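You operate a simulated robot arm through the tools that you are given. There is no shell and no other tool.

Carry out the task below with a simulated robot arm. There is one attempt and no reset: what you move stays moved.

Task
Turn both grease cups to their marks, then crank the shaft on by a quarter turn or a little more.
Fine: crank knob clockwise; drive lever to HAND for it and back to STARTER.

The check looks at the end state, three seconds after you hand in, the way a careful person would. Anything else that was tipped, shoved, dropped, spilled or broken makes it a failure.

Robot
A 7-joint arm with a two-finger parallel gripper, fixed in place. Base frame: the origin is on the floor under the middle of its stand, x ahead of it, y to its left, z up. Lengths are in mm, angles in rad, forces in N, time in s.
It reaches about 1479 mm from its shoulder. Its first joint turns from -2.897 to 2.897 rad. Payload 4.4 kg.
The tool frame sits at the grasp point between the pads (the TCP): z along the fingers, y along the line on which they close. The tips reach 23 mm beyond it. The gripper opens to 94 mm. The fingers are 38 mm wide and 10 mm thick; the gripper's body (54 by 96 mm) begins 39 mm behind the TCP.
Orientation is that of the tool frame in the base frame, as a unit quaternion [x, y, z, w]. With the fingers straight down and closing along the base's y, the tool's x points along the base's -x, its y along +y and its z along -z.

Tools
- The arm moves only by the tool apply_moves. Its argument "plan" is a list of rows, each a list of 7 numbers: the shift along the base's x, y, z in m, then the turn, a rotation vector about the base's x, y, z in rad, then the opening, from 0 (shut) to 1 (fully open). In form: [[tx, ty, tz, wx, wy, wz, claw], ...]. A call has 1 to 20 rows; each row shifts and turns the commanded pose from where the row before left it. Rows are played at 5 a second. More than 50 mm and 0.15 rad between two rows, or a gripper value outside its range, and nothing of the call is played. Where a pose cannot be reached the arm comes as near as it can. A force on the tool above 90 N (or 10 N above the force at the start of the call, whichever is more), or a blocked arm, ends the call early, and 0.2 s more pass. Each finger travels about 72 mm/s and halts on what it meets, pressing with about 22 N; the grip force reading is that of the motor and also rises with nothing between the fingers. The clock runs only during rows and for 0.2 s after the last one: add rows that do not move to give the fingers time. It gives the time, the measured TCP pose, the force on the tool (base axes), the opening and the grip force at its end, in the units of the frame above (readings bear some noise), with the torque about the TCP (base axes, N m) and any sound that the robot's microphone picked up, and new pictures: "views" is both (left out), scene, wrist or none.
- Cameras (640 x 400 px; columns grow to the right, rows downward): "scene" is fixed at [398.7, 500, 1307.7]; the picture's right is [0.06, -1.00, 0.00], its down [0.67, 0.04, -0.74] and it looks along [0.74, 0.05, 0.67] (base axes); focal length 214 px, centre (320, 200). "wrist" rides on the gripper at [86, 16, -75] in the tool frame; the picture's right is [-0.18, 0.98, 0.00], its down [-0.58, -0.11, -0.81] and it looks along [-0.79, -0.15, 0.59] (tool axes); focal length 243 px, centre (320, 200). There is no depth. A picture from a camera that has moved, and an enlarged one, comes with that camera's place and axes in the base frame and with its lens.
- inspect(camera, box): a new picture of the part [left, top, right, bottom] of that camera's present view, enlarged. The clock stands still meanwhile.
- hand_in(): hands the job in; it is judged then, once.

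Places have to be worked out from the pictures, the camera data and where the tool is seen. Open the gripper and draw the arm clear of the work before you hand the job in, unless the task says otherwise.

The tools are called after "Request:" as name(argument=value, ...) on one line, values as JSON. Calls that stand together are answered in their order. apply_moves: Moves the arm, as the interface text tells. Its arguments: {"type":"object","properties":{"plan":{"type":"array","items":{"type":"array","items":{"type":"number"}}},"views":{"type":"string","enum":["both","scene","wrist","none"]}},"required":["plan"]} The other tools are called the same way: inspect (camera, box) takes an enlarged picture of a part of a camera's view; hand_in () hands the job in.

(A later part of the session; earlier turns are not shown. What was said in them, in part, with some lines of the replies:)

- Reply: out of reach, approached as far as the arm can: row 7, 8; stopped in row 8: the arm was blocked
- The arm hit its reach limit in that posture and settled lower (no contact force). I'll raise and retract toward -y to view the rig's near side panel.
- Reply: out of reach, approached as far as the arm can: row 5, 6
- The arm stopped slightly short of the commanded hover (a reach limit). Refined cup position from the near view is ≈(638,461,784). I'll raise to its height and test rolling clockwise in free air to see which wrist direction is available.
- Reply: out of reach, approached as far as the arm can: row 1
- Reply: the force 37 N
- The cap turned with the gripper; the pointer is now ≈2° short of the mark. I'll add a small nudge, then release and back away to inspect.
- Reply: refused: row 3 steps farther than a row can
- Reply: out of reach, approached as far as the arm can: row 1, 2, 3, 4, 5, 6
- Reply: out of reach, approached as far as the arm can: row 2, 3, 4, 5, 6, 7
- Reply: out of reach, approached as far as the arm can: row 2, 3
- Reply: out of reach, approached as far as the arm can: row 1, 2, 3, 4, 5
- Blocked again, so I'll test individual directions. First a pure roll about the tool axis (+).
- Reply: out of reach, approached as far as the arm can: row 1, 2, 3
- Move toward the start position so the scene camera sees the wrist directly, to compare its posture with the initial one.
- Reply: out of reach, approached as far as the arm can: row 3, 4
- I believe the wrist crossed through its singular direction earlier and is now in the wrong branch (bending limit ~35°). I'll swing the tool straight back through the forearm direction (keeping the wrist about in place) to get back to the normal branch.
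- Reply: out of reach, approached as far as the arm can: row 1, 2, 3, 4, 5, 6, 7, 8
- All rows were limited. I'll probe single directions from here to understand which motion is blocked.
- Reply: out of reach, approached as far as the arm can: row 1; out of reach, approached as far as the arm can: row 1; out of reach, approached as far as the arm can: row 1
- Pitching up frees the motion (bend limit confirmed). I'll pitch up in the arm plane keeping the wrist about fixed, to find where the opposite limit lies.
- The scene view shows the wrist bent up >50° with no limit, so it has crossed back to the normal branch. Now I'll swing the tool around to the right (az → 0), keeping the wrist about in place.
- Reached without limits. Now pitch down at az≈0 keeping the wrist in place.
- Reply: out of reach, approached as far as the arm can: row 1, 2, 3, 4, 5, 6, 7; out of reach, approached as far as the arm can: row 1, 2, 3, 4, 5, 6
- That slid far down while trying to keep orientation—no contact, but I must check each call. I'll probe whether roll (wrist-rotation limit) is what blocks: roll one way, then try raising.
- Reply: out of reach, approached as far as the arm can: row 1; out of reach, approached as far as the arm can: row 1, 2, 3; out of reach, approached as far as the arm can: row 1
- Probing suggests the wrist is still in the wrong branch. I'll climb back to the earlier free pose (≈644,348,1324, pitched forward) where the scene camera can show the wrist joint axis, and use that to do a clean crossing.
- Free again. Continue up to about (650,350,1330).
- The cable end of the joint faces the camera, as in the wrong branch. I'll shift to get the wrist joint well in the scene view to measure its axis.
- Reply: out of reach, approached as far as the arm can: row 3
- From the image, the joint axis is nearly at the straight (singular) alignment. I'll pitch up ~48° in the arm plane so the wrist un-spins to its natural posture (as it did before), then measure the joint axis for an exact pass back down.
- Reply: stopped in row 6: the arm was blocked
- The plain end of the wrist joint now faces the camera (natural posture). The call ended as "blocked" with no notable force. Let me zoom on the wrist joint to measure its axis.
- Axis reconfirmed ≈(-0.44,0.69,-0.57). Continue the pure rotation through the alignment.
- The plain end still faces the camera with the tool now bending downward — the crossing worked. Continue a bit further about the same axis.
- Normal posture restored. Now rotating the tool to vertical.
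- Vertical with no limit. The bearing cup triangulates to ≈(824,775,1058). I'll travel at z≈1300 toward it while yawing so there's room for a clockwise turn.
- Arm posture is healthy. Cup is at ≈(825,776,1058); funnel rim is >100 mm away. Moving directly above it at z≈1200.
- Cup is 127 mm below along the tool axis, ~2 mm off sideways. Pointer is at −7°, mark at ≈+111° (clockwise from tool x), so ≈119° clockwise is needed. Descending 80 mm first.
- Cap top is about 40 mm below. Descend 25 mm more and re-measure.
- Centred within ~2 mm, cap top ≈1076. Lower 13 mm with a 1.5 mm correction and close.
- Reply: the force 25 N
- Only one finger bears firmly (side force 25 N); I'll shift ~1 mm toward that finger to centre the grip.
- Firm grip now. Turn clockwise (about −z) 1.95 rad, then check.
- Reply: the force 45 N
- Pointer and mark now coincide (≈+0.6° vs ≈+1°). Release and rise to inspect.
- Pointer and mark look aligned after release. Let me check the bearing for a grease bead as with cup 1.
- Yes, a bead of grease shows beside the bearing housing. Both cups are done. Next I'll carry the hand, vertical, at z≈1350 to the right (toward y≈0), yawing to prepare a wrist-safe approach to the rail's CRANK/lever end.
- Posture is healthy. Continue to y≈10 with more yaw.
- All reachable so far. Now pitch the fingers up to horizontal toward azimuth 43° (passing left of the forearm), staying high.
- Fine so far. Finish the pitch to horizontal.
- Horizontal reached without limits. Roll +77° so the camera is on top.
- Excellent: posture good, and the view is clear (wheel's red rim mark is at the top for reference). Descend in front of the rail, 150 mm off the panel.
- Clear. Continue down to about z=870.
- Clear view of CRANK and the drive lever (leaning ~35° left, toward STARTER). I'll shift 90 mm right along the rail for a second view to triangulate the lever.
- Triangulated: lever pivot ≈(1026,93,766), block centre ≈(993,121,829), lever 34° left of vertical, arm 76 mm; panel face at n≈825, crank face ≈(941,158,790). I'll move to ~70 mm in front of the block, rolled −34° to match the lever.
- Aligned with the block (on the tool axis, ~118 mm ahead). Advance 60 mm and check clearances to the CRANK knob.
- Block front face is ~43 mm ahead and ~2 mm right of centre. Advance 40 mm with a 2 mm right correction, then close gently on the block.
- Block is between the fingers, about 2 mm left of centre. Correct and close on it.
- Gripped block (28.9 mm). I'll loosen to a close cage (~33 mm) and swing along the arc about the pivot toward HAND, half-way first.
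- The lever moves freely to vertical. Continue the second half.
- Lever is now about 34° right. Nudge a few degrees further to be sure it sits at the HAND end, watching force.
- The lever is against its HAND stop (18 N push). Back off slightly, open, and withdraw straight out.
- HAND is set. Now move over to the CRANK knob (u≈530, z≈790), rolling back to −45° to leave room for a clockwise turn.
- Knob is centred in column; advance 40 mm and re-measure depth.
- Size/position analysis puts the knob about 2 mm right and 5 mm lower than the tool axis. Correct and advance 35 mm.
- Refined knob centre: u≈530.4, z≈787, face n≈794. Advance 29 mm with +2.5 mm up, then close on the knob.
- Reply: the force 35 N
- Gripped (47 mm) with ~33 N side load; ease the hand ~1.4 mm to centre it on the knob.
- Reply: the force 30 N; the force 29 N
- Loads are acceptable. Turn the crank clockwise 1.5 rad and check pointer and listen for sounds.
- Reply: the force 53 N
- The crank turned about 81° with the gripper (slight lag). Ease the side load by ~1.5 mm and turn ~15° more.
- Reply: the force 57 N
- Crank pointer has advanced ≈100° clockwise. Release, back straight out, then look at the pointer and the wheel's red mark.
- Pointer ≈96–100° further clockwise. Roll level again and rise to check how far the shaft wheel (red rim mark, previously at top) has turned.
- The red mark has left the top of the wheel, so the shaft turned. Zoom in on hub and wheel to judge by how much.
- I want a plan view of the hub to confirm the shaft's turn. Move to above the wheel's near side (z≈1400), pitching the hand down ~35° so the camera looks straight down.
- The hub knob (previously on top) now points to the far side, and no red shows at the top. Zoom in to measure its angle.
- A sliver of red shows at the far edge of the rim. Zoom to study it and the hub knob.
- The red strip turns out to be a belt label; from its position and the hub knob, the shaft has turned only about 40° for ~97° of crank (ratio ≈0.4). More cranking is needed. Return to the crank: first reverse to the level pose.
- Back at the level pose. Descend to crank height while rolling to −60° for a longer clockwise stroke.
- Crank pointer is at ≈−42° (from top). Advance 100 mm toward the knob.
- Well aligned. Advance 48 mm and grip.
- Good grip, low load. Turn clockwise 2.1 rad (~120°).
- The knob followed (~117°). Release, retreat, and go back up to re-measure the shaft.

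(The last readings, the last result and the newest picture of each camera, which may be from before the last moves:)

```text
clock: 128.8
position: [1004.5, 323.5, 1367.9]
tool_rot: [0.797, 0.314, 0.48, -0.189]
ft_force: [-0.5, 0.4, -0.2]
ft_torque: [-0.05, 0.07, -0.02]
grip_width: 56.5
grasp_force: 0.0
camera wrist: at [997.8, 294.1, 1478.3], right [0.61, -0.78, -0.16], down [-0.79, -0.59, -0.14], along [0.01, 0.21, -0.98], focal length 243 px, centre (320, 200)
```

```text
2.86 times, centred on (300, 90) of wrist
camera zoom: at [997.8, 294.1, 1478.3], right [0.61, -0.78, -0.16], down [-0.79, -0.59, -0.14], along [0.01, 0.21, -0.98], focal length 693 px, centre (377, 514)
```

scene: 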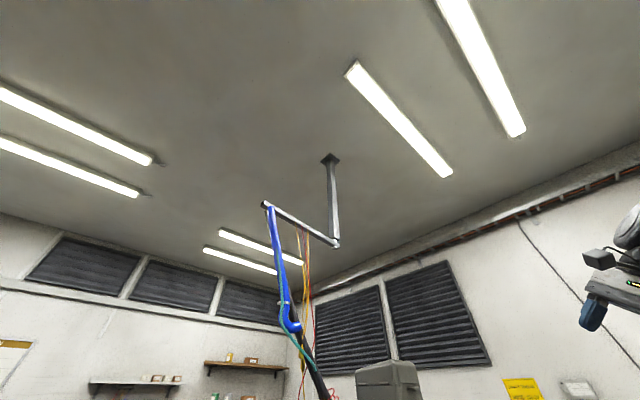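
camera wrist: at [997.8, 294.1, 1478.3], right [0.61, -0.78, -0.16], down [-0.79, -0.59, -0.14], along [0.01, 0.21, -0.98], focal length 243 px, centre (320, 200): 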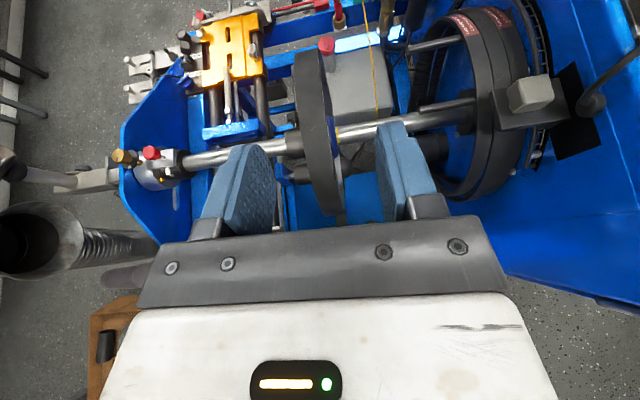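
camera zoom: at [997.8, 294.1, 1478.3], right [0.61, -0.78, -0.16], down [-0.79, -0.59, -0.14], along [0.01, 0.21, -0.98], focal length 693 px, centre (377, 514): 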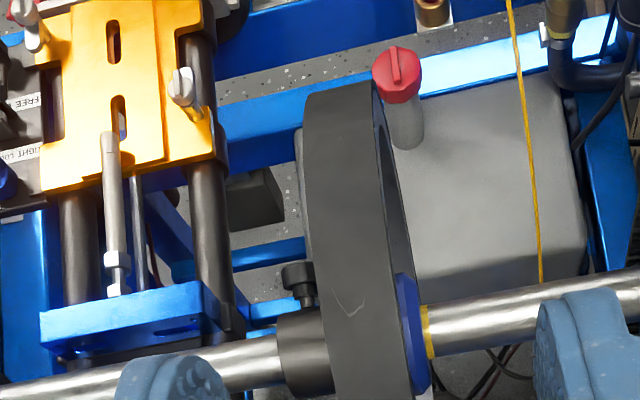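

Request:
inspect(camera="wrist", box=[270, 100, 340, 150])

Request:
inspect(camera="wrist", box=[290, 35, 360, 85])

```text
8.00 times, centred on (305, 125) of wrist
camera zoom: at [997.8, 294.1, 1478.3], right [0.61, -0.78, -0.16], down [-0.79, -0.59, -0.14], along [0.01, 0.21, -0.98], focal length 1941 px, centre (440, 800)
```

zoom: 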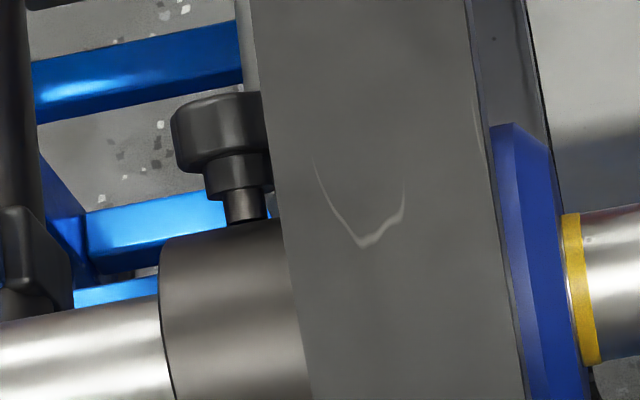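

```text
8.00 times, centred on (325, 60) of wrist
camera zoom: at [997.8, 294.1, 1478.3], right [0.61, -0.78, -0.16], down [-0.79, -0.59, -0.14], along [0.01, 0.21, -0.98], focal length 1941 px, centre (280, 1320)
```

zoom: 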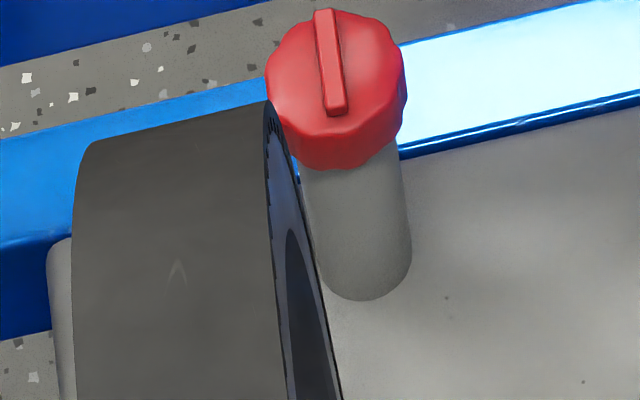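

Now the hub knob points beyond horizontal-ish: I estimate ≈75–78° total shaft turn for ≈214° of crank (ratio ≈0.36). About 60° more crank should give just under 100°. Going back down to the crank.

Request:
apply_moves(plan=[[-0.0346, -0.0326, -0.008, 0, 0, 0, 0.6], [-0.0346, -0.0326, -0.008, 0, 0, 0, 0.6], [-0.0346, -0.0326, -0.008, 0, 0, 0, 0.6], [-0.0346, -0.0326, -0.008, 0, 0, 0, 0.6], [-0.0084, -0.0342, -0.0171, 0.0836, -0.0888, 0, 0.6], [-0.0084, -0.0342, -0.0171, 0.0836, -0.0888, 0, 0.6], [-0.0084, -0.0342, -0.0171, 0.0836, -0.0888, 0, 0.6], [-0.0084, -0.0342, -0.0171, 0.0836, -0.0888, 0, 0.6]], views="none")

Request:
apply_moves(plan=[[0, 0, -0.048, -0.0546, -0.0514, 0, 0.6], [0, 0, -0.048, -0.0546, -0.0514, 0, 0.6], [0, 0, -0.048, -0.0546, -0.0514, 0, 0.6], [0, 0, -0.048, -0.0546, -0.0514, 0, 0.6], [0, 0, -0.048, -0.0546, -0.0514, 0, 0.6], [0, 0, -0.048, -0.0546, -0.0514, 0, 0.6], [0, 0, -0.048, -0.0546, -0.0514, 0, 0.6], [0, 0, -0.048, -0.0546, -0.0514, 0, 0.6], [0, 0, -0.048, -0.0546, -0.0514, 0, 0.6], [0, 0, -0.048, -0.0546, -0.0514, 0, 0.6]], views="wrist")

Request:
inspect(camera="wrist", box=[200, 0, 440, 160])

```text
clock: 130.6
position: [833.3, 55.5, 1263.9]
tool_rot: [0.657, 0.258, 0.659, -0.26]
ft_force: [-0.3, -0.9, 0.0]
ft_torque: [-0.03, 0.06, 0.05]
grip_width: 56.3
grasp_force: 0.0
```

```text
clock: 132.8
position: [831.7, 55.9, 784.8]
tool_rot: [0.515, 0.482, 0.708, -0.001]
ft_force: [0.4, -0.5, -0.2]
ft_torque: [-0.02, 0.06, 0.03]
grip_width: 56.3
grasp_force: 0.1
camera wrist: at [744.7, 38.0, 857.9], right [0.58, -0.62, 0.54], down [-0.37, -0.78, -0.5], along [0.73, 0.09, -0.68], focal length 243 px, centre (320, 200)
```

wrist: 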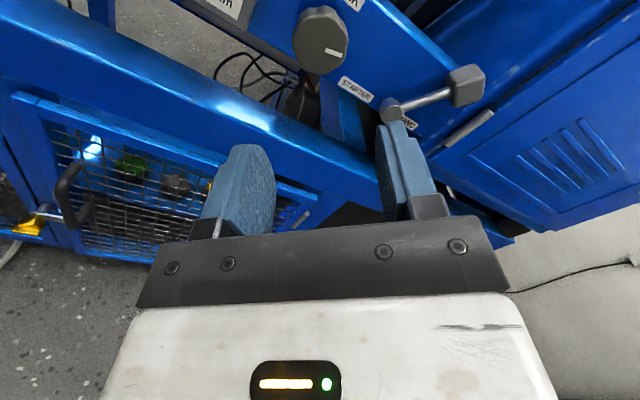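

```text
2.50 times, centred on (320, 80) of wrist
camera zoom: at [744.7, 38.0, 857.9], right [0.58, -0.62, 0.54], down [-0.37, -0.78, -0.5], along [0.73, 0.09, -0.68], focal length 606 px, centre (320, 500)
```

zoom: 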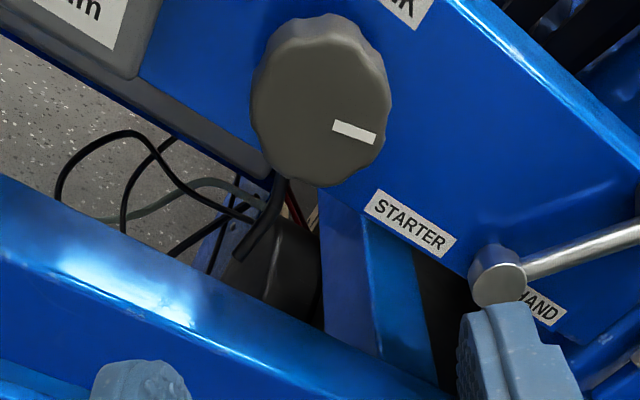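

Crank pointer ≈+72°. Advance 146 mm onto the knob and grip.

Request:
apply_moves(plan=[[0.0143, 0.0114, 0.0003, 0, 0, 0, 0.68], [0.0133, 0.0125, 0, 0, 0, 0, 0.68], [0.0133, 0.0125, 0, 0, 0, 0, 0.68], [0.0133, 0.0125, 0, 0, 0, 0, 0.68], [0.0133, 0.0125, 0, 0, 0, 0, 0.68], [0.0133, 0.0125, 0, 0, 0, 0, 0.68], [0.0133, 0.0125, 0, 0, 0, 0, 0.68], [0.0133, 0.0125, 0, 0, 0, 0, 0.68], [0, 0, 0, 0, 0, 0, 0.4], [0, 0, 0, 0, 0, 0, 0.4], [0, 0, 0, 0, 0, 0, 0.4]], views="wrist")

Request:
inspect(camera="wrist", box=[220, 90, 420, 230])

```text
clock: 135.2
position: [938.2, 155.4, 785.6]
tool_rot: [0.516, 0.483, 0.707, -0.003]
ft_force: [-9.1, 18.5, -10.4]
ft_torque: [-0.12, 0.26, 0.25]
grip_width: 47.2
grasp_force: 45.1
camera wrist: at [851.6, 137.9, 858.7], right [0.58, -0.62, 0.53], down [-0.37, -0.78, -0.5], along [0.73, 0.09, -0.68], focal length 243 px, centre (320, 200)
```

wrist: 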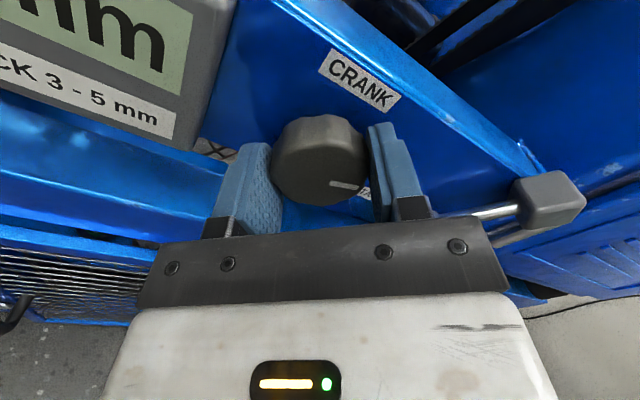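

```text
2.86 times, centred on (320, 160) of wrist
camera zoom: at [851.6, 137.9, 858.7], right [0.58, -0.62, 0.53], down [-0.37, -0.78, -0.5], along [0.73, 0.09, -0.68], focal length 693 px, centre (320, 314)
```

zoom: 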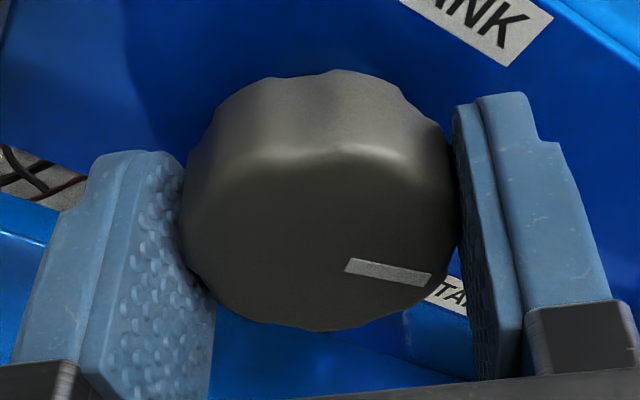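

Grip is good. Turn clockwise ~63°.

Request:
apply_moves(plan=[[0, 0, 0, 0.0997, 0.0938, 0, 0.4], [0, 0, 0, 0.0997, 0.0938, 0, 0.4], [0, 0, 0, 0.0997, 0.0938, 0, 0.4], [0, 0, 0, 0.0997, 0.0938, 0, 0.4], [0, 0, 0, 0.0997, 0.0938, 0, 0.4], [0, 0, 0, 0.0997, 0.0938, 0, 0.4], [0, 0, 0, 0.0997, 0.0938, 0, 0.4], [0, 0, 0, 0.0997, 0.0938, 0, 0.4], [0, 0, 0, 0, 0, 0, 0.4]], views="wrist")

Request:
inspect(camera="wrist", box=[220, 90, 420, 230])

```text
clock: 137.2
position: [940.7, 153.8, 791.7]
tool_rot: [0.69, 0.143, 0.606, -0.369]
ft_force: [-18.2, 17.7, 17.9]
ft_torque: [0.7, -0.15, 0.39]
grip_width: 50.8
grasp_force: 14.6
camera wrist: at [916.8, 69.6, 865.5], right [0.59, -0.63, -0.51], down [-0.79, -0.33, -0.52], along [0.16, 0.7, -0.69], focal length 243 px, centre (320, 200)
```

wrist: 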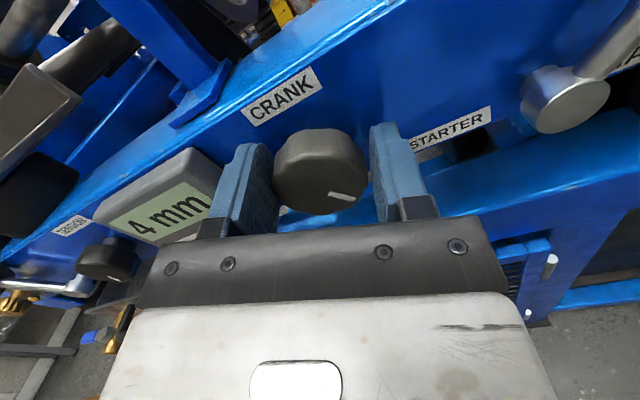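

```text
2.86 times, centred on (320, 160) of wrist
camera zoom: at [916.8, 69.6, 865.5], right [0.59, -0.63, -0.51], down [-0.79, -0.33, -0.52], along [0.16, 0.7, -0.69], focal length 693 px, centre (320, 314)
```

zoom: 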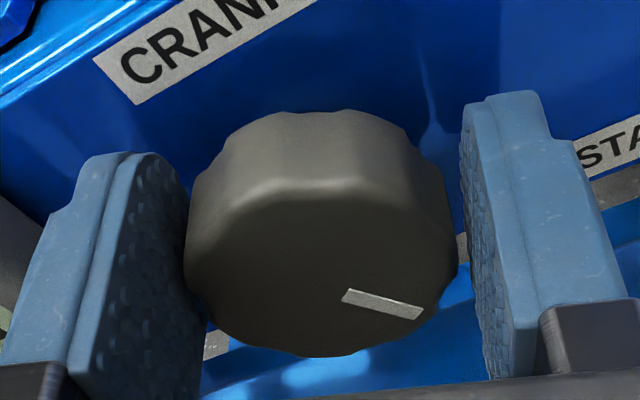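

The crank is now ≈+142° (about 69° further, total ≈280°). Release, retreat and rise to re-measure the shaft.

Request:
apply_moves(plan=[[0, 0, 0, 0, 0, 0, 0.68], [0, 0, 0, 0, 0, 0, 0.68], [-0.0153, -0.0144, 0, 0, 0, 0, 0.68], [-0.0153, -0.0144, 0, 0, 0, 0, 0.68], [-0.0153, -0.0144, 0, 0, 0, 0, 0.68], [-0.0153, -0.0144, 0, 0, 0, 0, 0.68], [-0.0153, -0.0144, 0, 0, 0, 0, 0.68], [-0.0153, -0.0144, 0, 0, 0, 0, 0.68], [-0.0153, -0.0144, 0, 0, 0, 0, 0.6]], views="wrist")

Request:
inspect(camera="wrist", box=[200, 0, 440, 160])

```text
clock: 139.2
position: [830.6, 52.6, 785.5]
tool_rot: [0.692, 0.143, 0.604, -0.369]
ft_force: [0.4, -0.2, -0.2]
ft_torque: [0.0, -0.01, -0.02]
grip_width: 56.2
grasp_force: 0.1
camera wrist: at [806.4, -31.1, 861.1], right [0.59, -0.63, -0.51], down [-0.79, -0.33, -0.51], along [0.15, 0.7, -0.69], focal length 243 px, centre (320, 200)
```

wrist: 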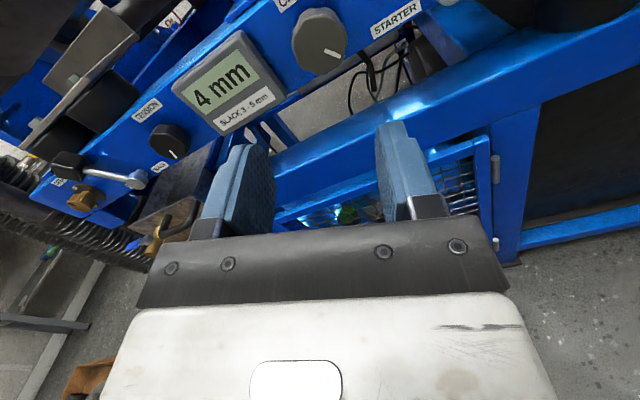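

```text
2.50 times, centred on (320, 80) of wrist
camera zoom: at [806.4, -31.1, 861.1], right [0.59, -0.63, -0.51], down [-0.79, -0.33, -0.51], along [0.15, 0.7, -0.69], focal length 606 px, centre (320, 500)
```

zoom: 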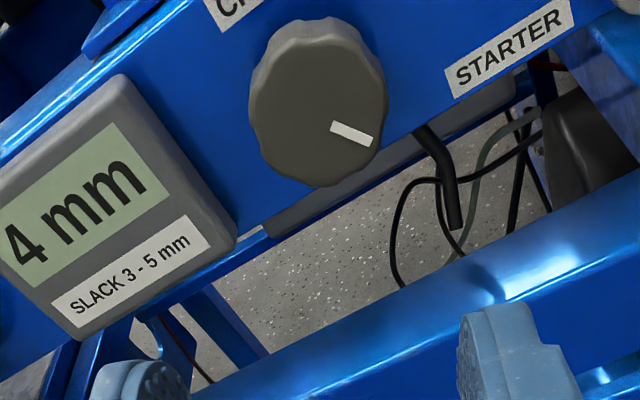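

Crank total ≈276°. Rise to the overhead viewpoint to verify the shaft.

Request:
apply_moves(plan=[[0.0002, 0.0003, 0.048, -0.0249, -0.0234, 0, 0.6], [0.0002, 0.0003, 0.048, -0.0249, -0.0234, 0, 0.6], [0.0002, 0.0003, 0.048, -0.0249, -0.0234, 0, 0.6], [0.0002, 0.0003, 0.048, -0.0249, -0.0234, 0, 0.6], [0.0002, 0.0003, 0.048, -0.0249, -0.0234, 0, 0.6], [0.0002, 0.0003, 0.048, -0.0249, -0.0234, 0, 0.6], [0.0002, 0.0003, 0.048, -0.0249, -0.0234, 0, 0.6], [0.0002, 0.0003, 0.048, -0.0249, -0.0234, 0, 0.6], [0.0002, 0.0003, 0.048, -0.0249, -0.0234, 0, 0.6], [0.0002, 0.0003, 0.048, -0.0249, -0.0234, 0, 0.6]], views="none")

Request:
apply_moves(plan=[[0.0084, 0.0342, 0.0171, -0.0836, 0.0888, 0, 0.6], [0.0084, 0.0342, 0.0171, -0.0836, 0.0888, 0, 0.6], [0.0084, 0.0342, 0.0171, -0.0836, 0.0888, 0, 0.6], [0.0084, 0.0342, 0.0171, -0.0836, 0.0888, 0, 0.6], [0.0346, 0.0326, 0.008, 0, 0, 0, 0.6], [0.0346, 0.0326, 0.008, 0, 0, 0, 0.6], [0.0346, 0.0326, 0.008, 0, 0, 0, 0.6], [0.0346, 0.0326, 0.008, 0, 0, 0, 0.6]], views="wrist")

Request:
inspect(camera="wrist", box=[270, 100, 340, 150])

```text
clock: 141.4
position: [833.3, 56.7, 1265.3]
tool_rot: [0.659, 0.258, 0.657, -0.26]
ft_force: [0.4, 0.5, -0.2]
ft_torque: [0.02, -0.03, -0.01]
grip_width: 56.4
grasp_force: 0.0
```

```text
clock: 143.2
position: [1007.2, 324.4, 1368.1]
tool_rot: [0.797, 0.313, 0.48, -0.19]
ft_force: [-0.9, 0.6, 0.9]
ft_torque: [-0.03, 0.03, -0.04]
grip_width: 56.6
grasp_force: 0.1
camera wrist: at [1000.4, 295.8, 1478.9], right [0.61, -0.78, -0.16], down [-0.8, -0.59, -0.14], along [0.01, 0.21, -0.98], focal length 243 px, centre (320, 200)
```

wrist: 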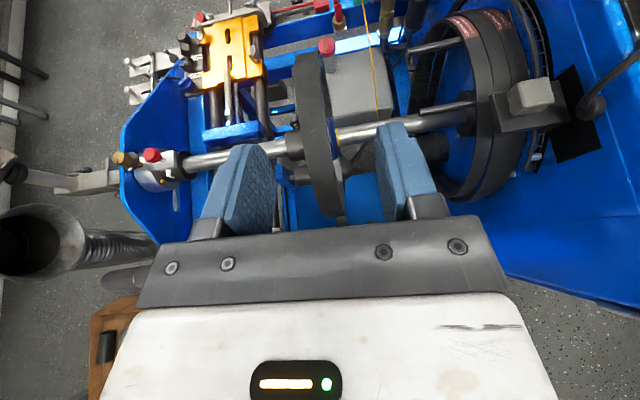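

```text
8.00 times, centred on (305, 125) of wrist
camera zoom: at [1000.4, 295.8, 1478.9], right [0.61, -0.78, -0.16], down [-0.8, -0.59, -0.14], along [0.01, 0.21, -0.98], focal length 1941 px, centre (440, 800)
```

zoom: 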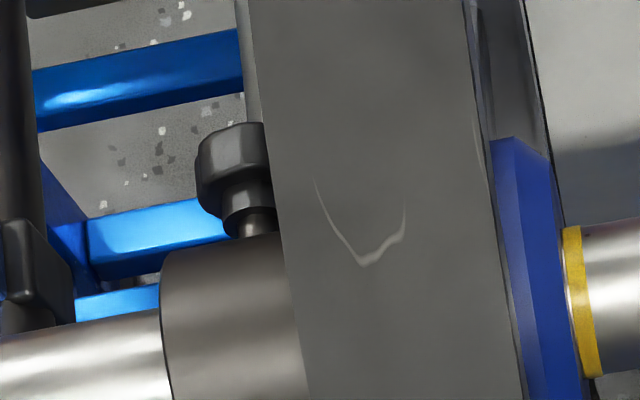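

From the knob's attitude the shaft is now ≈97° past its starting position – a quarter turn and a little more. Now return the drive lever to STARTER: go back to the level pose.

Request:
apply_moves(plan=[[-0.0346, -0.0326, -0.008, 0, 0, 0, 0.6], [-0.0346, -0.0326, -0.008, 0, 0, 0, 0.6], [-0.0346, -0.0326, -0.008, 0, 0, 0, 0.6], [-0.0346, -0.0326, -0.008, 0, 0, 0, 0.6], [-0.0084, -0.0342, -0.0171, 0.0836, -0.0888, 0, 0.6], [-0.0084, -0.0342, -0.0171, 0.0836, -0.0888, 0, 0.6], [-0.0084, -0.0342, -0.0171, 0.0836, -0.0888, 0, 0.6], [-0.0084, -0.0342, -0.0171, 0.0836, -0.0888, 0, 0.6]], views="wrist")

Request:
inspect(camera="wrist", box=[220, 90, 320, 160])

```text
clock: 145.0
position: [833.2, 55.8, 1264.4]
tool_rot: [0.658, 0.257, 0.659, -0.26]
ft_force: [0.2, -0.2, 0.2]
ft_torque: [-0.01, -0.04, 0.01]
grip_width: 56.3
grasp_force: 0.1
camera wrist: at [789.9, -8.4, 1350.6], right [0.67, -0.72, -0.19], down [-0.66, -0.47, -0.58], along [0.33, 0.52, -0.79], focal length 243 px, centre (320, 200)
```

wrist: 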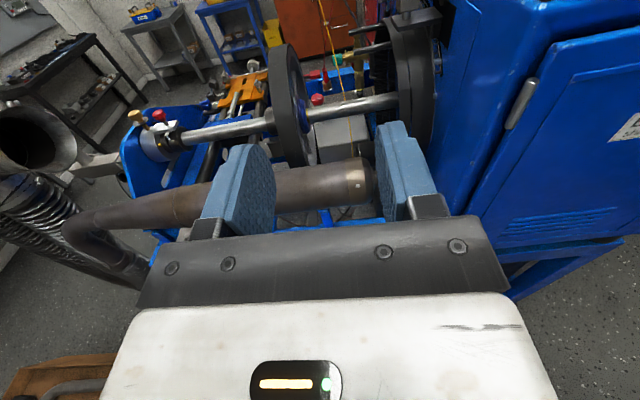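

```text
5.71 times, centred on (270, 125) of wrist
camera zoom: at [789.9, -8.4, 1350.6], right [0.67, -0.72, -0.19], down [-0.66, -0.47, -0.58], along [0.33, 0.52, -0.79], focal length 1386 px, centre (606, 629)
```

zoom: 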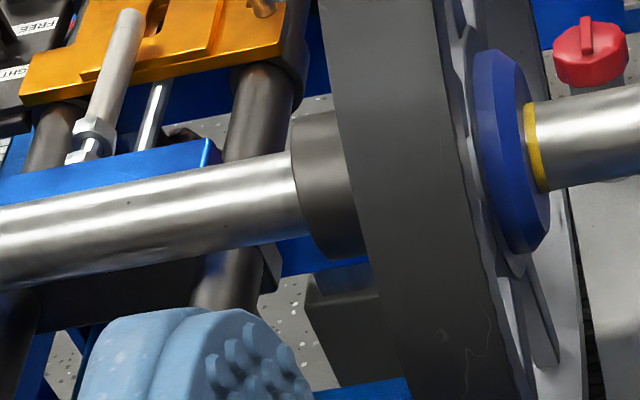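

To be sure about the shaft angle (before disengaging), I'll take an end-on look along the shaft from the left. First, reverse the known-good wrist path: rise and roll −77°.

Request:
apply_moves(plan=[[-0.0019, 0.0007, 0.0131, -0.1093, -0.1018, 0, 0.6], [-0.0019, 0.0007, 0.0131, -0.1093, -0.1018, 0, 0.6], [-0.0019, 0.0007, 0.0131, -0.1093, -0.1018, 0, 0.6], [-0.0019, 0.0007, 0.0131, -0.1093, -0.1018, 0, 0.6], [-0.0019, 0.0007, 0.0131, -0.1093, -0.1018, 0, 0.6], [-0.0019, 0.0007, 0.0131, -0.1093, -0.1018, 0, 0.6], [-0.0019, 0.0007, 0.0131, -0.1093, -0.1018, 0, 0.6], [-0.0019, 0.0007, 0.0131, -0.1093, -0.1018, 0, 0.6], [-0.0019, 0.0007, 0.0131, -0.1093, -0.1018, 0, 0.6]], views="none")

```text
clock: 147.0
position: [818.0, 62.4, 1384.2]
tool_rot: [0.354, 0.612, 0.676, 0.207]
ft_force: [0.3, 0.3, 0.3]
ft_torque: [-0.02, 0.01, 0.0]
grip_width: 56.4
grasp_force: 0.1
```

Now pitch down to vertical (reverse of before).

Request:
apply_moves(plan=[[0.003, -0.005, -0.003, -0.0974, 0.1044, 0, 0.6], [0.003, -0.005, -0.003, -0.0974, 0.1044, 0, 0.6], [0.003, -0.005, -0.003, -0.0974, 0.1044, 0, 0.6], [0.003, -0.005, -0.003, -0.0974, 0.1044, 0, 0.6], [0.003, -0.005, -0.003, -0.0974, 0.1044, 0, 0.6], [0.003, -0.005, -0.003, -0.0974, 0.1044, 0, 0.6], [0.003, -0.005, -0.003, -0.0974, 0.1044, 0, 0.6], [0.003, -0.005, -0.003, -0.0974, 0.1044, 0, 0.6], [0.003, -0.005, -0.003, -0.0974, 0.1044, 0, 0.6], [0.003, -0.005, -0.003, -0.0974, 0.1044, 0, 0.6], [0.003, -0.005, -0.003, -0.0974, 0.1044, 0, 0.6]], views="scene")

```text
clock: 149.4
position: [849.5, 7.9, 1351.3]
tool_rot: [0.502, 0.865, -0.002, 0.0]
ft_force: [0.0, 0.4, 0.7]
ft_torque: [0.01, -0.01, 0.02]
grip_width: 56.4
grasp_force: 0.1
```

scene: 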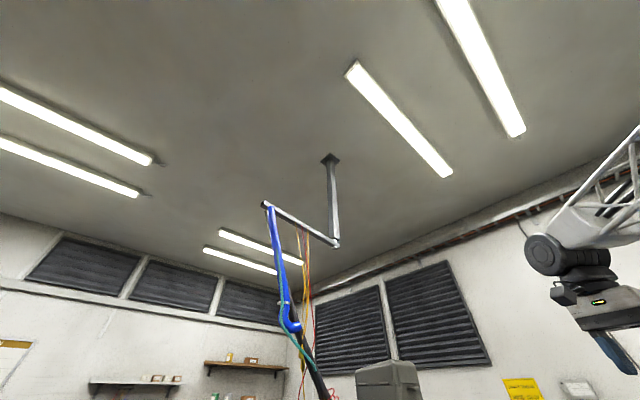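

Vertical again. Translate left to just left of the wheel, above the shaft, looking along it.

Request:
apply_moves(plan=[[0.0012, 0.046, 0, 0, 0, 0.015, 0.6], [0.0012, 0.046, 0, 0, 0, 0.015, 0.6], [0.0012, 0.046, 0, 0, 0, 0.015, 0.6], [0.0012, 0.046, 0, 0, 0, 0.015, 0.6], [0.0012, 0.046, 0, 0, 0, 0.015, 0.6], [0.0012, 0.046, 0, 0, 0, 0.015, 0.6], [0.0012, 0.046, 0, 0, 0, 0.015, 0.6], [0.0012, 0.046, 0, 0, 0, 0.015, 0.6], [0.0012, 0.046, 0, 0, 0, 0.015, 0.6], [0.0012, 0.046, 0, 0, 0, 0.015, 0.6], [0.0012, 0.046, 0, 0, 0, 0.015, 0.6], [0.0012, 0.046, 0, 0, 0, 0.015, 0.6], [0.0012, 0.046, 0, 0, 0, 0.015, 0.6], [0.0012, 0.046, 0, 0, 0, 0.015, 0.6], [0.0012, 0.046, 0, 0, 0, 0.015, 0.6]], views="wrist")

Request:
inspect(camera="wrist", box=[200, 20, 440, 200])

```text
clock: 152.6
position: [867.6, 695.5, 1351.4]
tool_rot: [0.402, 0.915, 0.0, 0.0]
ft_force: [-0.4, 0.1, 0.9]
ft_torque: [0.0, -0.01, 0.02]
grip_width: 56.9
grasp_force: 0.0
camera wrist: at [822.5, 771.3, 1425.7], right [0.85, 0.53, 0.0], down [0.31, -0.5, 0.81], along [0.43, -0.68, -0.59], focal length 243 px, centre (320, 200)
```

wrist: 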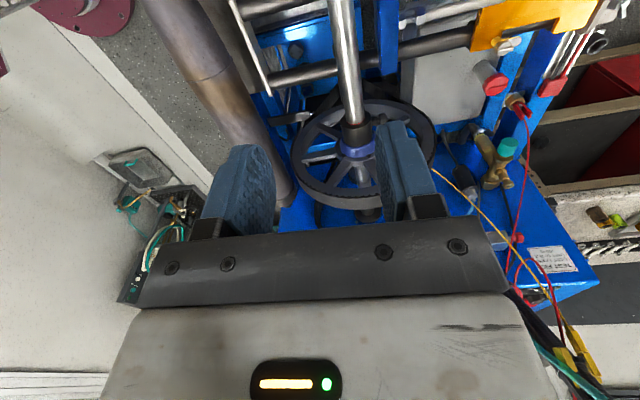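

```text
2.22 times, centred on (320, 110) of wrist
camera zoom: at [822.5, 771.3, 1425.7], right [0.85, 0.53, 0.0], down [0.31, -0.5, 0.81], along [0.43, -0.68, -0.59], focal length 539 px, centre (320, 400)
```

zoom: 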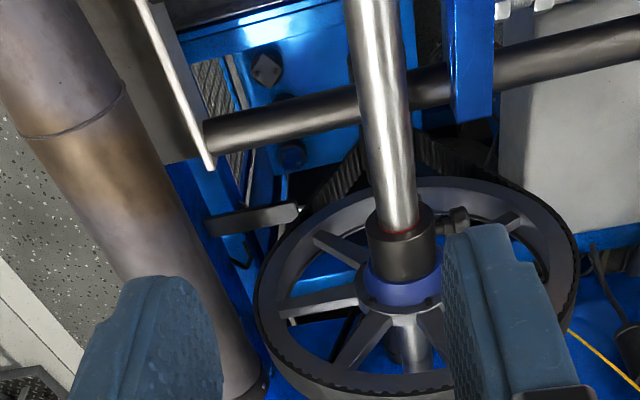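

The hub knob is visible end-on beside the collar. Zoom in for an accurate angle.

Request:
inspect(camera="wrist", box=[330, 80, 410, 150])

Request:
inspect(camera="wrist", box=[280, 80, 450, 220])

```text
5.71 times, centred on (370, 115) of wrist
camera zoom: at [822.5, 771.3, 1425.7], right [0.85, 0.53, 0.0], down [0.31, -0.5, 0.81], along [0.43, -0.68, -0.59], focal length 1386 px, centre (34, 686)
```

zoom: 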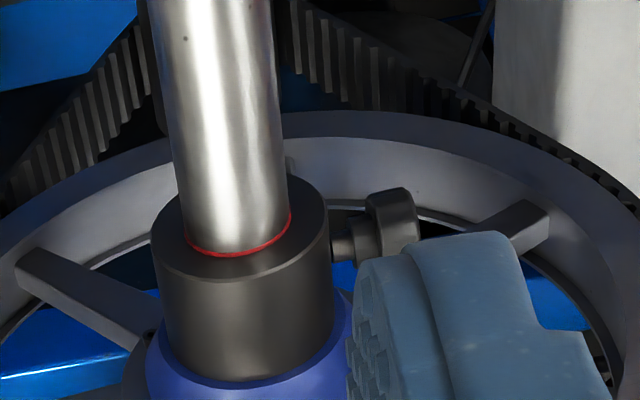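

```text
2.86 times, centred on (365, 150) of wrist
camera zoom: at [822.5, 771.3, 1425.7], right [0.85, 0.53, 0.0], down [0.31, -0.5, 0.81], along [0.43, -0.68, -0.59], focal length 693 px, centre (191, 343)
```

zoom: 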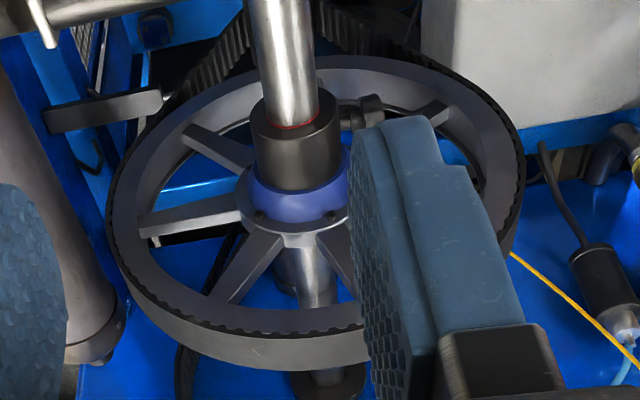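

End-on, the knob reads ≈100° from its original upright position, so the shaft has turned a quarter turn and a little more. Now go back the same way to return the lever to STARTER.

Request:
apply_moves(plan=[[-0.0012, -0.046, 0, 0, 0, -0.015, 0.6], [-0.0012, -0.046, 0, 0, 0, -0.015, 0.6], [-0.0012, -0.046, 0, 0, 0, -0.015, 0.6], [-0.0012, -0.046, 0, 0, 0, -0.015, 0.6], [-0.0012, -0.046, 0, 0, 0, -0.015, 0.6], [-0.0012, -0.046, 0, 0, 0, -0.015, 0.6], [-0.0012, -0.046, 0, 0, 0, -0.015, 0.6], [-0.0012, -0.046, 0, 0, 0, -0.015, 0.6], [-0.0012, -0.046, 0, 0, 0, -0.015, 0.6], [-0.0012, -0.046, 0, 0, 0, -0.015, 0.6], [-0.0012, -0.046, 0, 0, 0, -0.015, 0.6], [-0.0012, -0.046, 0, 0, 0, -0.015, 0.6], [-0.0012, -0.046, 0, 0, 0, -0.015, 0.6], [-0.0012, -0.046, 0, 0, 0, -0.015, 0.6], [-0.0012, -0.046, 0, 0, 0, -0.015, 0.6]], views="none")

```text
clock: 155.8
position: [849.9, 8.8, 1350.9]
tool_rot: [0.501, 0.865, -0.001, 0.0]
ft_force: [-0.3, -1.4, -0.4]
ft_torque: [0.04, -0.01, -0.01]
grip_width: 56.4
grasp_force: 0.0
```

Pitch up to level toward the panel again.

Request:
apply_moves(plan=[[-0.003, 0.005, 0.003, 0.0974, -0.1044, 0, 0.6], [-0.003, 0.005, 0.003, 0.0974, -0.1044, 0, 0.6], [-0.003, 0.005, 0.003, 0.0974, -0.1044, 0, 0.6], [-0.003, 0.005, 0.003, 0.0974, -0.1044, 0, 0.6], [-0.003, 0.005, 0.003, 0.0974, -0.1044, 0, 0.6], [-0.003, 0.005, 0.003, 0.0974, -0.1044, 0, 0.6], [-0.003, 0.005, 0.003, 0.0974, -0.1044, 0, 0.6], [-0.003, 0.005, 0.003, 0.0974, -0.1044, 0, 0.6], [-0.003, 0.005, 0.003, 0.0974, -0.1044, 0, 0.6], [-0.003, 0.005, 0.003, 0.0974, -0.1044, 0, 0.6], [-0.003, 0.005, 0.003, 0.0974, -0.1044, 0, 0.6]], views="none")

```text
clock: 158.2
position: [816.4, 61.4, 1384.3]
tool_rot: [0.354, 0.612, 0.677, 0.205]
ft_force: [0.0, -0.6, 0.8]
ft_torque: [0.0, 0.03, -0.02]
grip_width: 56.6
grasp_force: 0.1
```

Now roll to +34° while descending in front of the lever (now at the HAND side).

Request:
apply_moves(plan=[[0.0116, -0.0064, -0.0427, 0.1088, 0.1018, 0, 0.53], [0.0116, -0.0064, -0.0427, 0.1088, 0.1018, 0, 0.53], [0.0116, -0.0064, -0.0427, 0.1088, 0.1018, 0, 0.53], [0.0116, -0.0064, -0.0427, 0.1088, 0.1018, 0, 0.53], [0.0116, -0.0064, -0.0427, 0.1088, 0.1018, 0, 0.53], [0.0116, -0.0064, -0.0427, 0.1088, 0.1018, 0, 0.53], [0.0116, -0.0064, -0.0427, 0.1088, 0.1018, 0, 0.53], [0.0116, -0.0064, -0.0427, 0.1088, 0.1018, 0, 0.53], [0.0116, -0.0064, -0.0427, 0.1088, 0.1018, 0, 0.53]], views="wrist")

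```text
clock: 160.2
position: [921.0, 3.0, 1000.5]
tool_rot: [0.658, 0.259, 0.657, -0.26]
ft_force: [-0.4, -0.5, -0.1]
ft_torque: [-0.02, 0.03, 0.02]
grip_width: 49.8
grasp_force: 0.1
camera wrist: at [877.3, -59.0, 1086.9], right [0.67, -0.72, -0.19], down [-0.66, -0.47, -0.58], along [0.33, 0.51, -0.79], focal length 243 px, centre (320, 200)
```

wrist: 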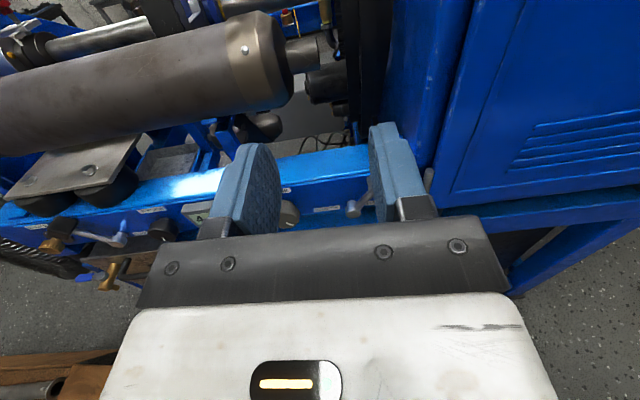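

Request:
apply_moves(plan=[[0.0117, -0.0062, -0.0429, 0.108, 0.1012, 0, 0.53], [0.0117, -0.0062, -0.0429, 0.108, 0.1012, 0, 0.53], [0.0117, -0.0062, -0.0429, 0.108, 0.1012, 0, 0.53], [0.0117, -0.0062, -0.0429, 0.108, 0.1012, 0, 0.53]], views="wrist")

Request:
inspect(camera="wrist", box=[200, 0, 480, 180])

```text
clock: 161.2
position: [968.0, -19.4, 827.6]
tool_rot: [0.705, 0.057, 0.552, -0.441]
ft_force: [0.4, 0.4, 0.7]
ft_torque: [0.0, 0.0, 0.01]
grip_width: 49.8
grasp_force: 0.1
camera wrist: at [956.9, -115.7, 889.6], right [0.49, -0.52, -0.7], down [-0.87, -0.25, -0.42], along [0.04, 0.82, -0.57], focal length 243 px, centre (320, 200)
```

wrist: 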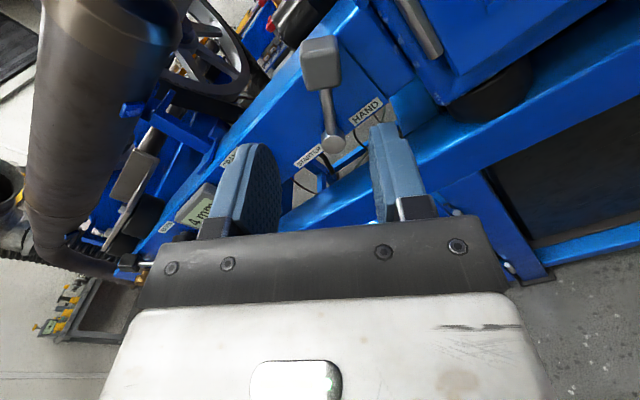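

```text
2.22 times, centred on (340, 90) of wrist
camera zoom: at [956.9, -115.7, 889.6], right [0.49, -0.52, -0.7], down [-0.87, -0.25, -0.42], along [0.04, 0.82, -0.57], focal length 539 px, centre (276, 444)
```

zoom: 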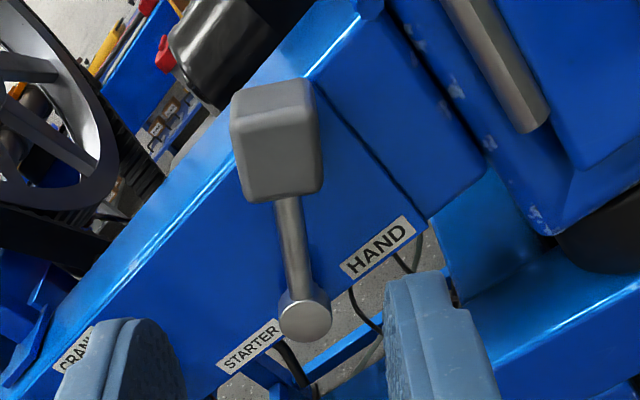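

Same alignment as when I withdrew. Advance 96 mm to straddle the block.

Request:
apply_moves(plan=[[0.0147, 0.0124, 0.0004, 0, 0, 0, 0.53], [0.014, 0.0132, 0, 0, 0, 0, 0.53], [0.014, 0.0132, 0, 0, 0, 0, 0.53], [0.014, 0.0132, 0, 0, 0, 0, 0.53], [0.014, 0.0132, 0, 0, 0, 0, 0.53]], views="wrist")

Request:
inspect(camera="wrist", box=[200, 80, 440, 230])

```text
clock: 162.4
position: [1037.7, 45.0, 828.3]
tool_rot: [0.705, 0.057, 0.552, -0.442]
ft_force: [0.0, -0.1, -0.2]
ft_torque: [-0.02, -0.01, 0.0]
grip_width: 49.7
grasp_force: 0.0
camera wrist: at [1027.0, -50.5, 890.0], right [0.49, -0.52, -0.7], down [-0.87, -0.25, -0.42], along [0.04, 0.82, -0.57], focal length 243 px, centre (320, 200)
```

wrist: 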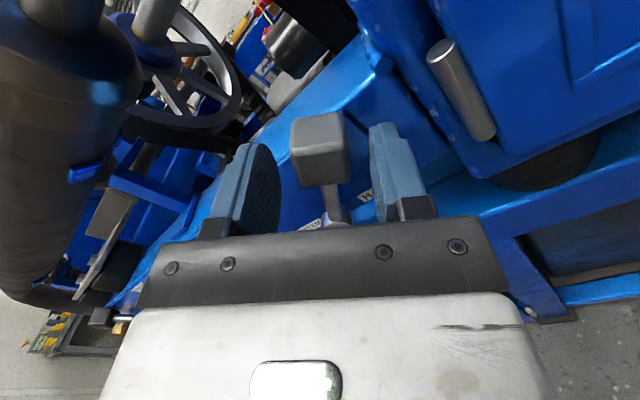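

```text
2.67 times, centred on (320, 155) of wrist
camera zoom: at [1027.0, -50.5, 890.0], right [0.49, -0.52, -0.7], down [-0.87, -0.25, -0.42], along [0.04, 0.82, -0.57], focal length 647 px, centre (320, 320)
```

zoom: 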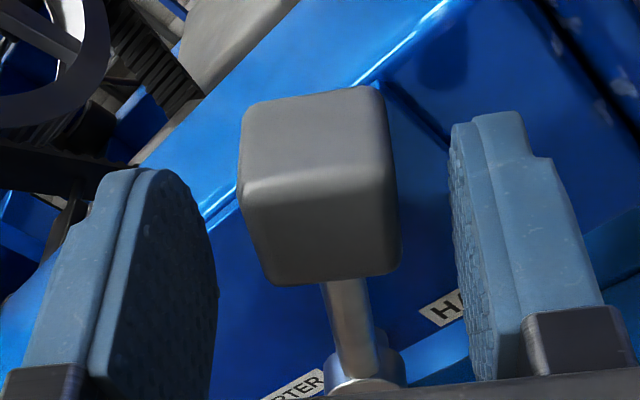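

Block straddled. Close to the cage width and swing back along the arc toward STARTER.

Request:
apply_moves(plan=[[0, 0, 0, 0, 0, 0, 0.35], [0, 0, 0, 0, 0, 0, 0.35], [-0.0069, 0.0073, 0.0058, -0.109, -0.1026, 0, 0.35], [-0.0073, 0.0078, 0.0042, -0.109, -0.1026, 0, 0.35], [-0.0077, 0.0082, 0.0025, -0.109, -0.1026, 0, 0.35], [-0.0079, 0.0084, 0.0009, -0.109, -0.1026, 0, 0.35]], views="wrist")

```text
clock: 163.8
position: [1009.5, 76.6, 840.1]
tool_rot: [0.657, 0.263, 0.658, -0.257]
ft_force: [0.2, -0.1, 0.2]
ft_torque: [0.01, -0.01, 0.01]
grip_width: 32.9
grasp_force: 0.5
camera wrist: at [966.0, 15.5, 927.1], right [0.67, -0.72, -0.18], down [-0.66, -0.48, -0.58], along [0.33, 0.51, -0.79], focal length 243 px, centre (320, 200)
```

wrist: 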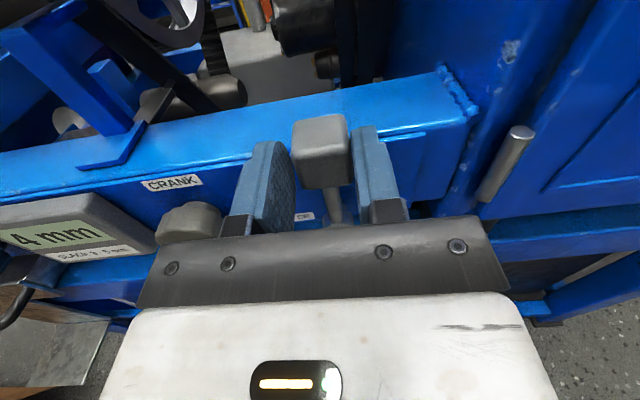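

Moving freely. Continue to the STARTER end, with a small overtravel to seat it.

Request:
apply_moves(plan=[[-0.0079, 0.0084, -0.0009, -0.109, -0.1026, 0, 0.35], [-0.0077, 0.0082, -0.0025, -0.109, -0.1026, 0, 0.35], [-0.0073, 0.0078, -0.0042, -0.109, -0.1026, 0, 0.35], [-0.0069, 0.0073, -0.0058, -0.109, -0.1026, 0, 0.35], [-0.0037, 0.0039, -0.004, -0.0633, -0.0596, 0, 0.35], [0, 0, 0, 0, 0, 0, 0.35]], views="wrist")

Request:
inspect(camera="wrist", box=[200, 80, 440, 230])

```text
clock: 165.2
position: [975.6, 112.8, 824.5]
tool_rot: [0.53, 0.468, 0.707, -0.021]
ft_force: [11.2, -20.1, 10.1]
ft_torque: [0.45, 0.15, -0.23]
grip_width: 43.7
grasp_force: 11.6
camera wrist: at [892.7, 92.5, 900.6], right [0.6, -0.64, 0.49], down [-0.39, -0.76, -0.52], along [0.7, 0.12, -0.7], focal length 243 px, centre (320, 200)
```

wrist: 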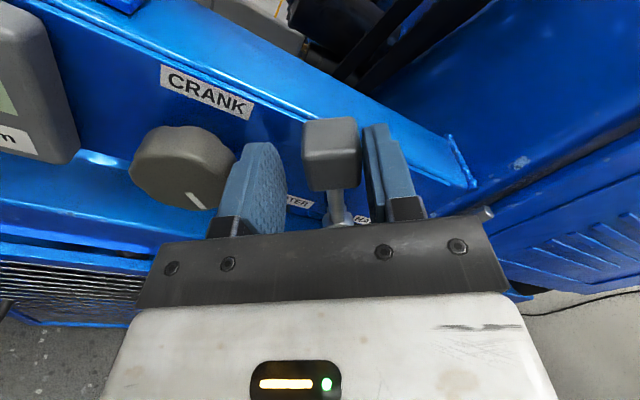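

```text
2.67 times, centred on (320, 155) of wrist
camera zoom: at [892.7, 92.5, 900.6], right [0.6, -0.64, 0.49], down [-0.39, -0.76, -0.52], along [0.7, 0.12, -0.7], focal length 647 px, centre (320, 320)
```

zoom: 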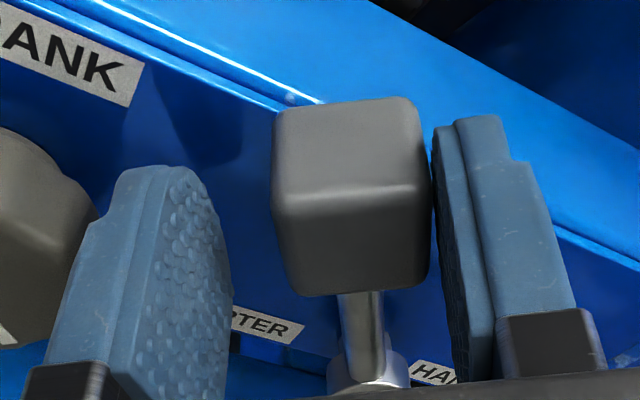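

The lever is seated at STARTER. Back off slightly, open a little, withdraw straight out.

Request:
apply_moves(plan=[[0.0037, -0.0039, 0.004, 0.0633, 0.0596, 0, 0.42], [0, 0, 0, 0, 0, 0, 0.45], [-0.0146, -0.0137, 0, 0, 0, 0, 0.45], [-0.0146, -0.0137, 0, 0, 0, 0, 0.45], [-0.0146, -0.0137, 0, 0, 0, 0, 0.45], [-0.0146, -0.0137, 0, 0, 0, 0, 0.5], [-0.0146, -0.0137, 0, 0, 0, 0, 0.5], [-0.0146, -0.0137, 0, 0, 0, 0, 0.6], [-0.0146, -0.0137, 0, 0, 0, 0, 0.6]], views="wrist")

Request:
inspect(camera="wrist", box=[180, 0, 460, 180])

```text
clock: 167.2
position: [876.0, 14.6, 828.4]
tool_rot: [0.55, 0.444, 0.705, -0.052]
ft_force: [-0.3, -1.1, 0.8]
ft_torque: [0.0, 0.03, -0.02]
grip_width: 56.5
grasp_force: 0.1
camera wrist: at [797.8, -11.2, 907.8], right [0.63, -0.67, 0.41], down [-0.42, -0.73, -0.54], along [0.66, 0.17, -0.74], focal length 243 px, centre (320, 200)
```

wrist: 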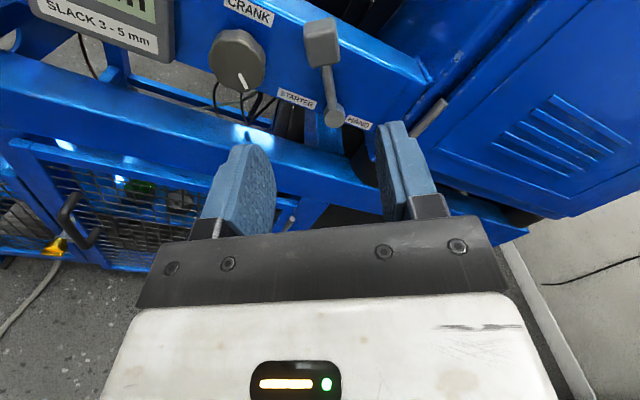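

```text
2.22 times, centred on (320, 90) of wrist
camera zoom: at [797.8, -11.2, 907.8], right [0.63, -0.67, 0.41], down [-0.42, -0.73, -0.54], along [0.66, 0.17, -0.74], focal length 539 px, centre (320, 444)
```

zoom: 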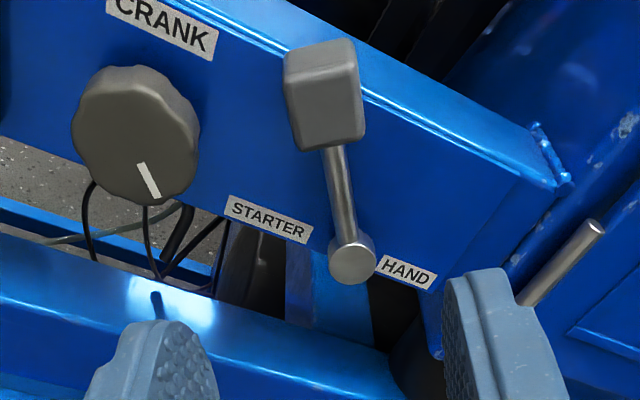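

Lever is back at STARTER. Now rise and draw the arm clear, opening the gripper, with a last look over the rig.

Request:
apply_moves(plan=[[-0.012, -0.01, 0.02, 0.0432, 0.0406, 0, 0.7], [-0.01, -0.008, 0.04, 0.0432, 0.0406, 0, 0.8], [-0.006, 0, 0.047, 0.0432, 0.0406, 0, 1], [-0.006, 0, 0.047, 0.0432, 0.0406, 0, 1], [-0.006, 0, 0.047, 0.0432, 0.0406, 0, 1], [-0.006, 0, 0.047, 0.0432, 0.0406, 0, 1], [-0.006, 0, 0.047, 0.0432, 0.0406, 0, 1], [-0.006, 0, 0.047, 0.0432, 0.0406, 0, 1], [-0.006, 0, 0.047, 0.0432, 0.0406, 0, 1], [-0.006, 0, 0.047, 0.0432, 0.0406, 0, 1]], views="wrist")

Request:
inspect(camera="wrist", box=[0, 0, 400, 250])

```text
clock: 169.4
position: [803.7, -7.0, 1263.4]
tool_rot: [0.657, 0.264, 0.658, -0.257]
ft_force: [0.6, -0.5, -0.4]
ft_torque: [0.02, 0.0, 0.0]
grip_width: 94.0
grasp_force: 0.0
camera wrist: at [760.5, -68.6, 1348.9], right [0.67, -0.72, -0.18], down [-0.66, -0.48, -0.58], along [0.33, 0.51, -0.79], focal length 243 px, centre (320, 200)
```

wrist: 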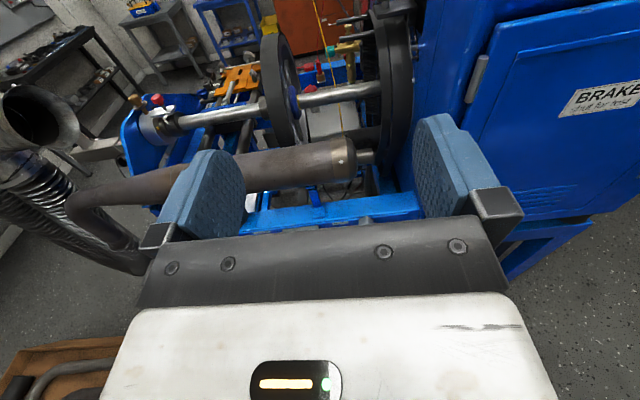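

```text
1.60 times, centred on (200, 125) of wrist
camera zoom: at [760.5, -68.6, 1348.9], right [0.67, -0.72, -0.18], down [-0.66, -0.48, -0.58], along [0.33, 0.51, -0.79], focal length 388 px, centre (512, 320)
```

zoom: 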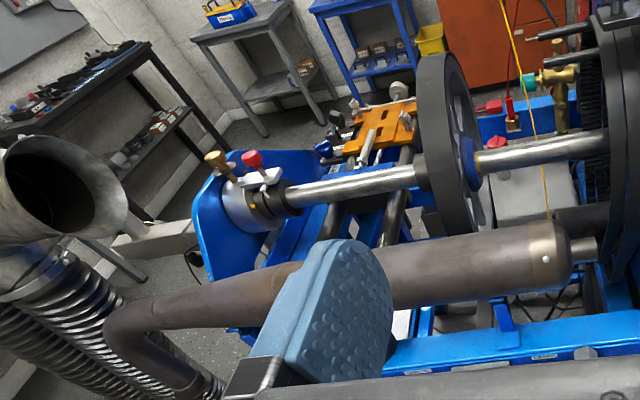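

Everything looks undisturbed; both cups set, bead at bearing visible, lever at STARTER. One last small retreat upward/back with the gripper open.

Request:
apply_moves(plan=[[-0.03, -0.02, 0.03, 0, 0, 0, 1], [-0.03, -0.02, 0.03, 0, 0, 0, 1], [-0.03, -0.02, 0.03, 0, 0, 0, 1]], views="wrist")

```text
clock: 170.2
position: [716.4, -65.9, 1350.9]
tool_rot: [0.657, 0.262, 0.658, -0.257]
ft_force: [1.3, 0.1, 0.2]
ft_torque: [-0.02, -0.02, 0.02]
grip_width: 93.9
grasp_force: 0.1
camera wrist: at [672.6, -127.8, 1438.6], right [0.67, -0.72, -0.17], down [-0.66, -0.48, -0.58], along [0.33, 0.51, -0.79], focal length 243 px, centre (320, 200)
```

wrist: 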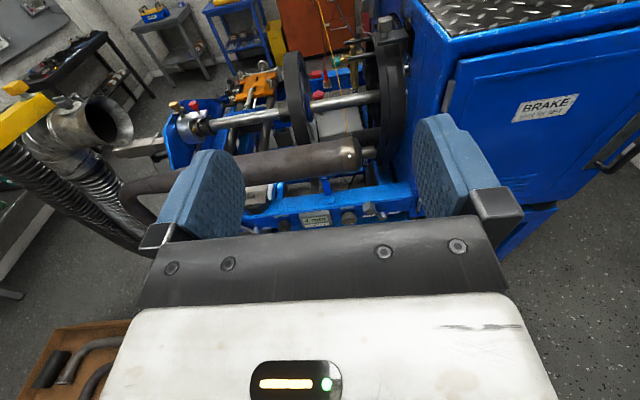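

The arm is clear with the gripper open, both grease cups are on their marks, the shaft is cranked a little past a quarter turn, and the drive lever is at STARTER. Handing in.

Request:
hand_in()

```text
The job is handed in.
```

I've handed the job in: both grease cups are on their marks and the shaft is cranked on. The drive lever went to HAND for the cranking and is back at STARTER.

- **Grease cups:** both pointers are within about 2–3° of their marks. A bead of grease came out at each one.
- **Crank:** the shaft turned about 100° by my reading, a quarter turn and a little more. I turned the knob clockwise about 276° in three strokes, because the shaft only moves about 0.36 as far as the knob. The 100° is judged from pictures of the knob on the shaft collar and assumes that knob started upright. It could be off by a few degrees either way.
- **Drive lever:** it was against its stop at HAND while I cranked, and I pushed it back to its stop at STARTER.
- **Everything else:** I saw nothing tipped, moved or broken in the last pictures. I didn't look again at the rail grease cup after moving away from it.

The gripper is open and the arm is clear of the rig. Earlier on, the arm twice stopped itself as blocked, and it once dropped lower than I had commanded. The force readings showed no contact any of those times.
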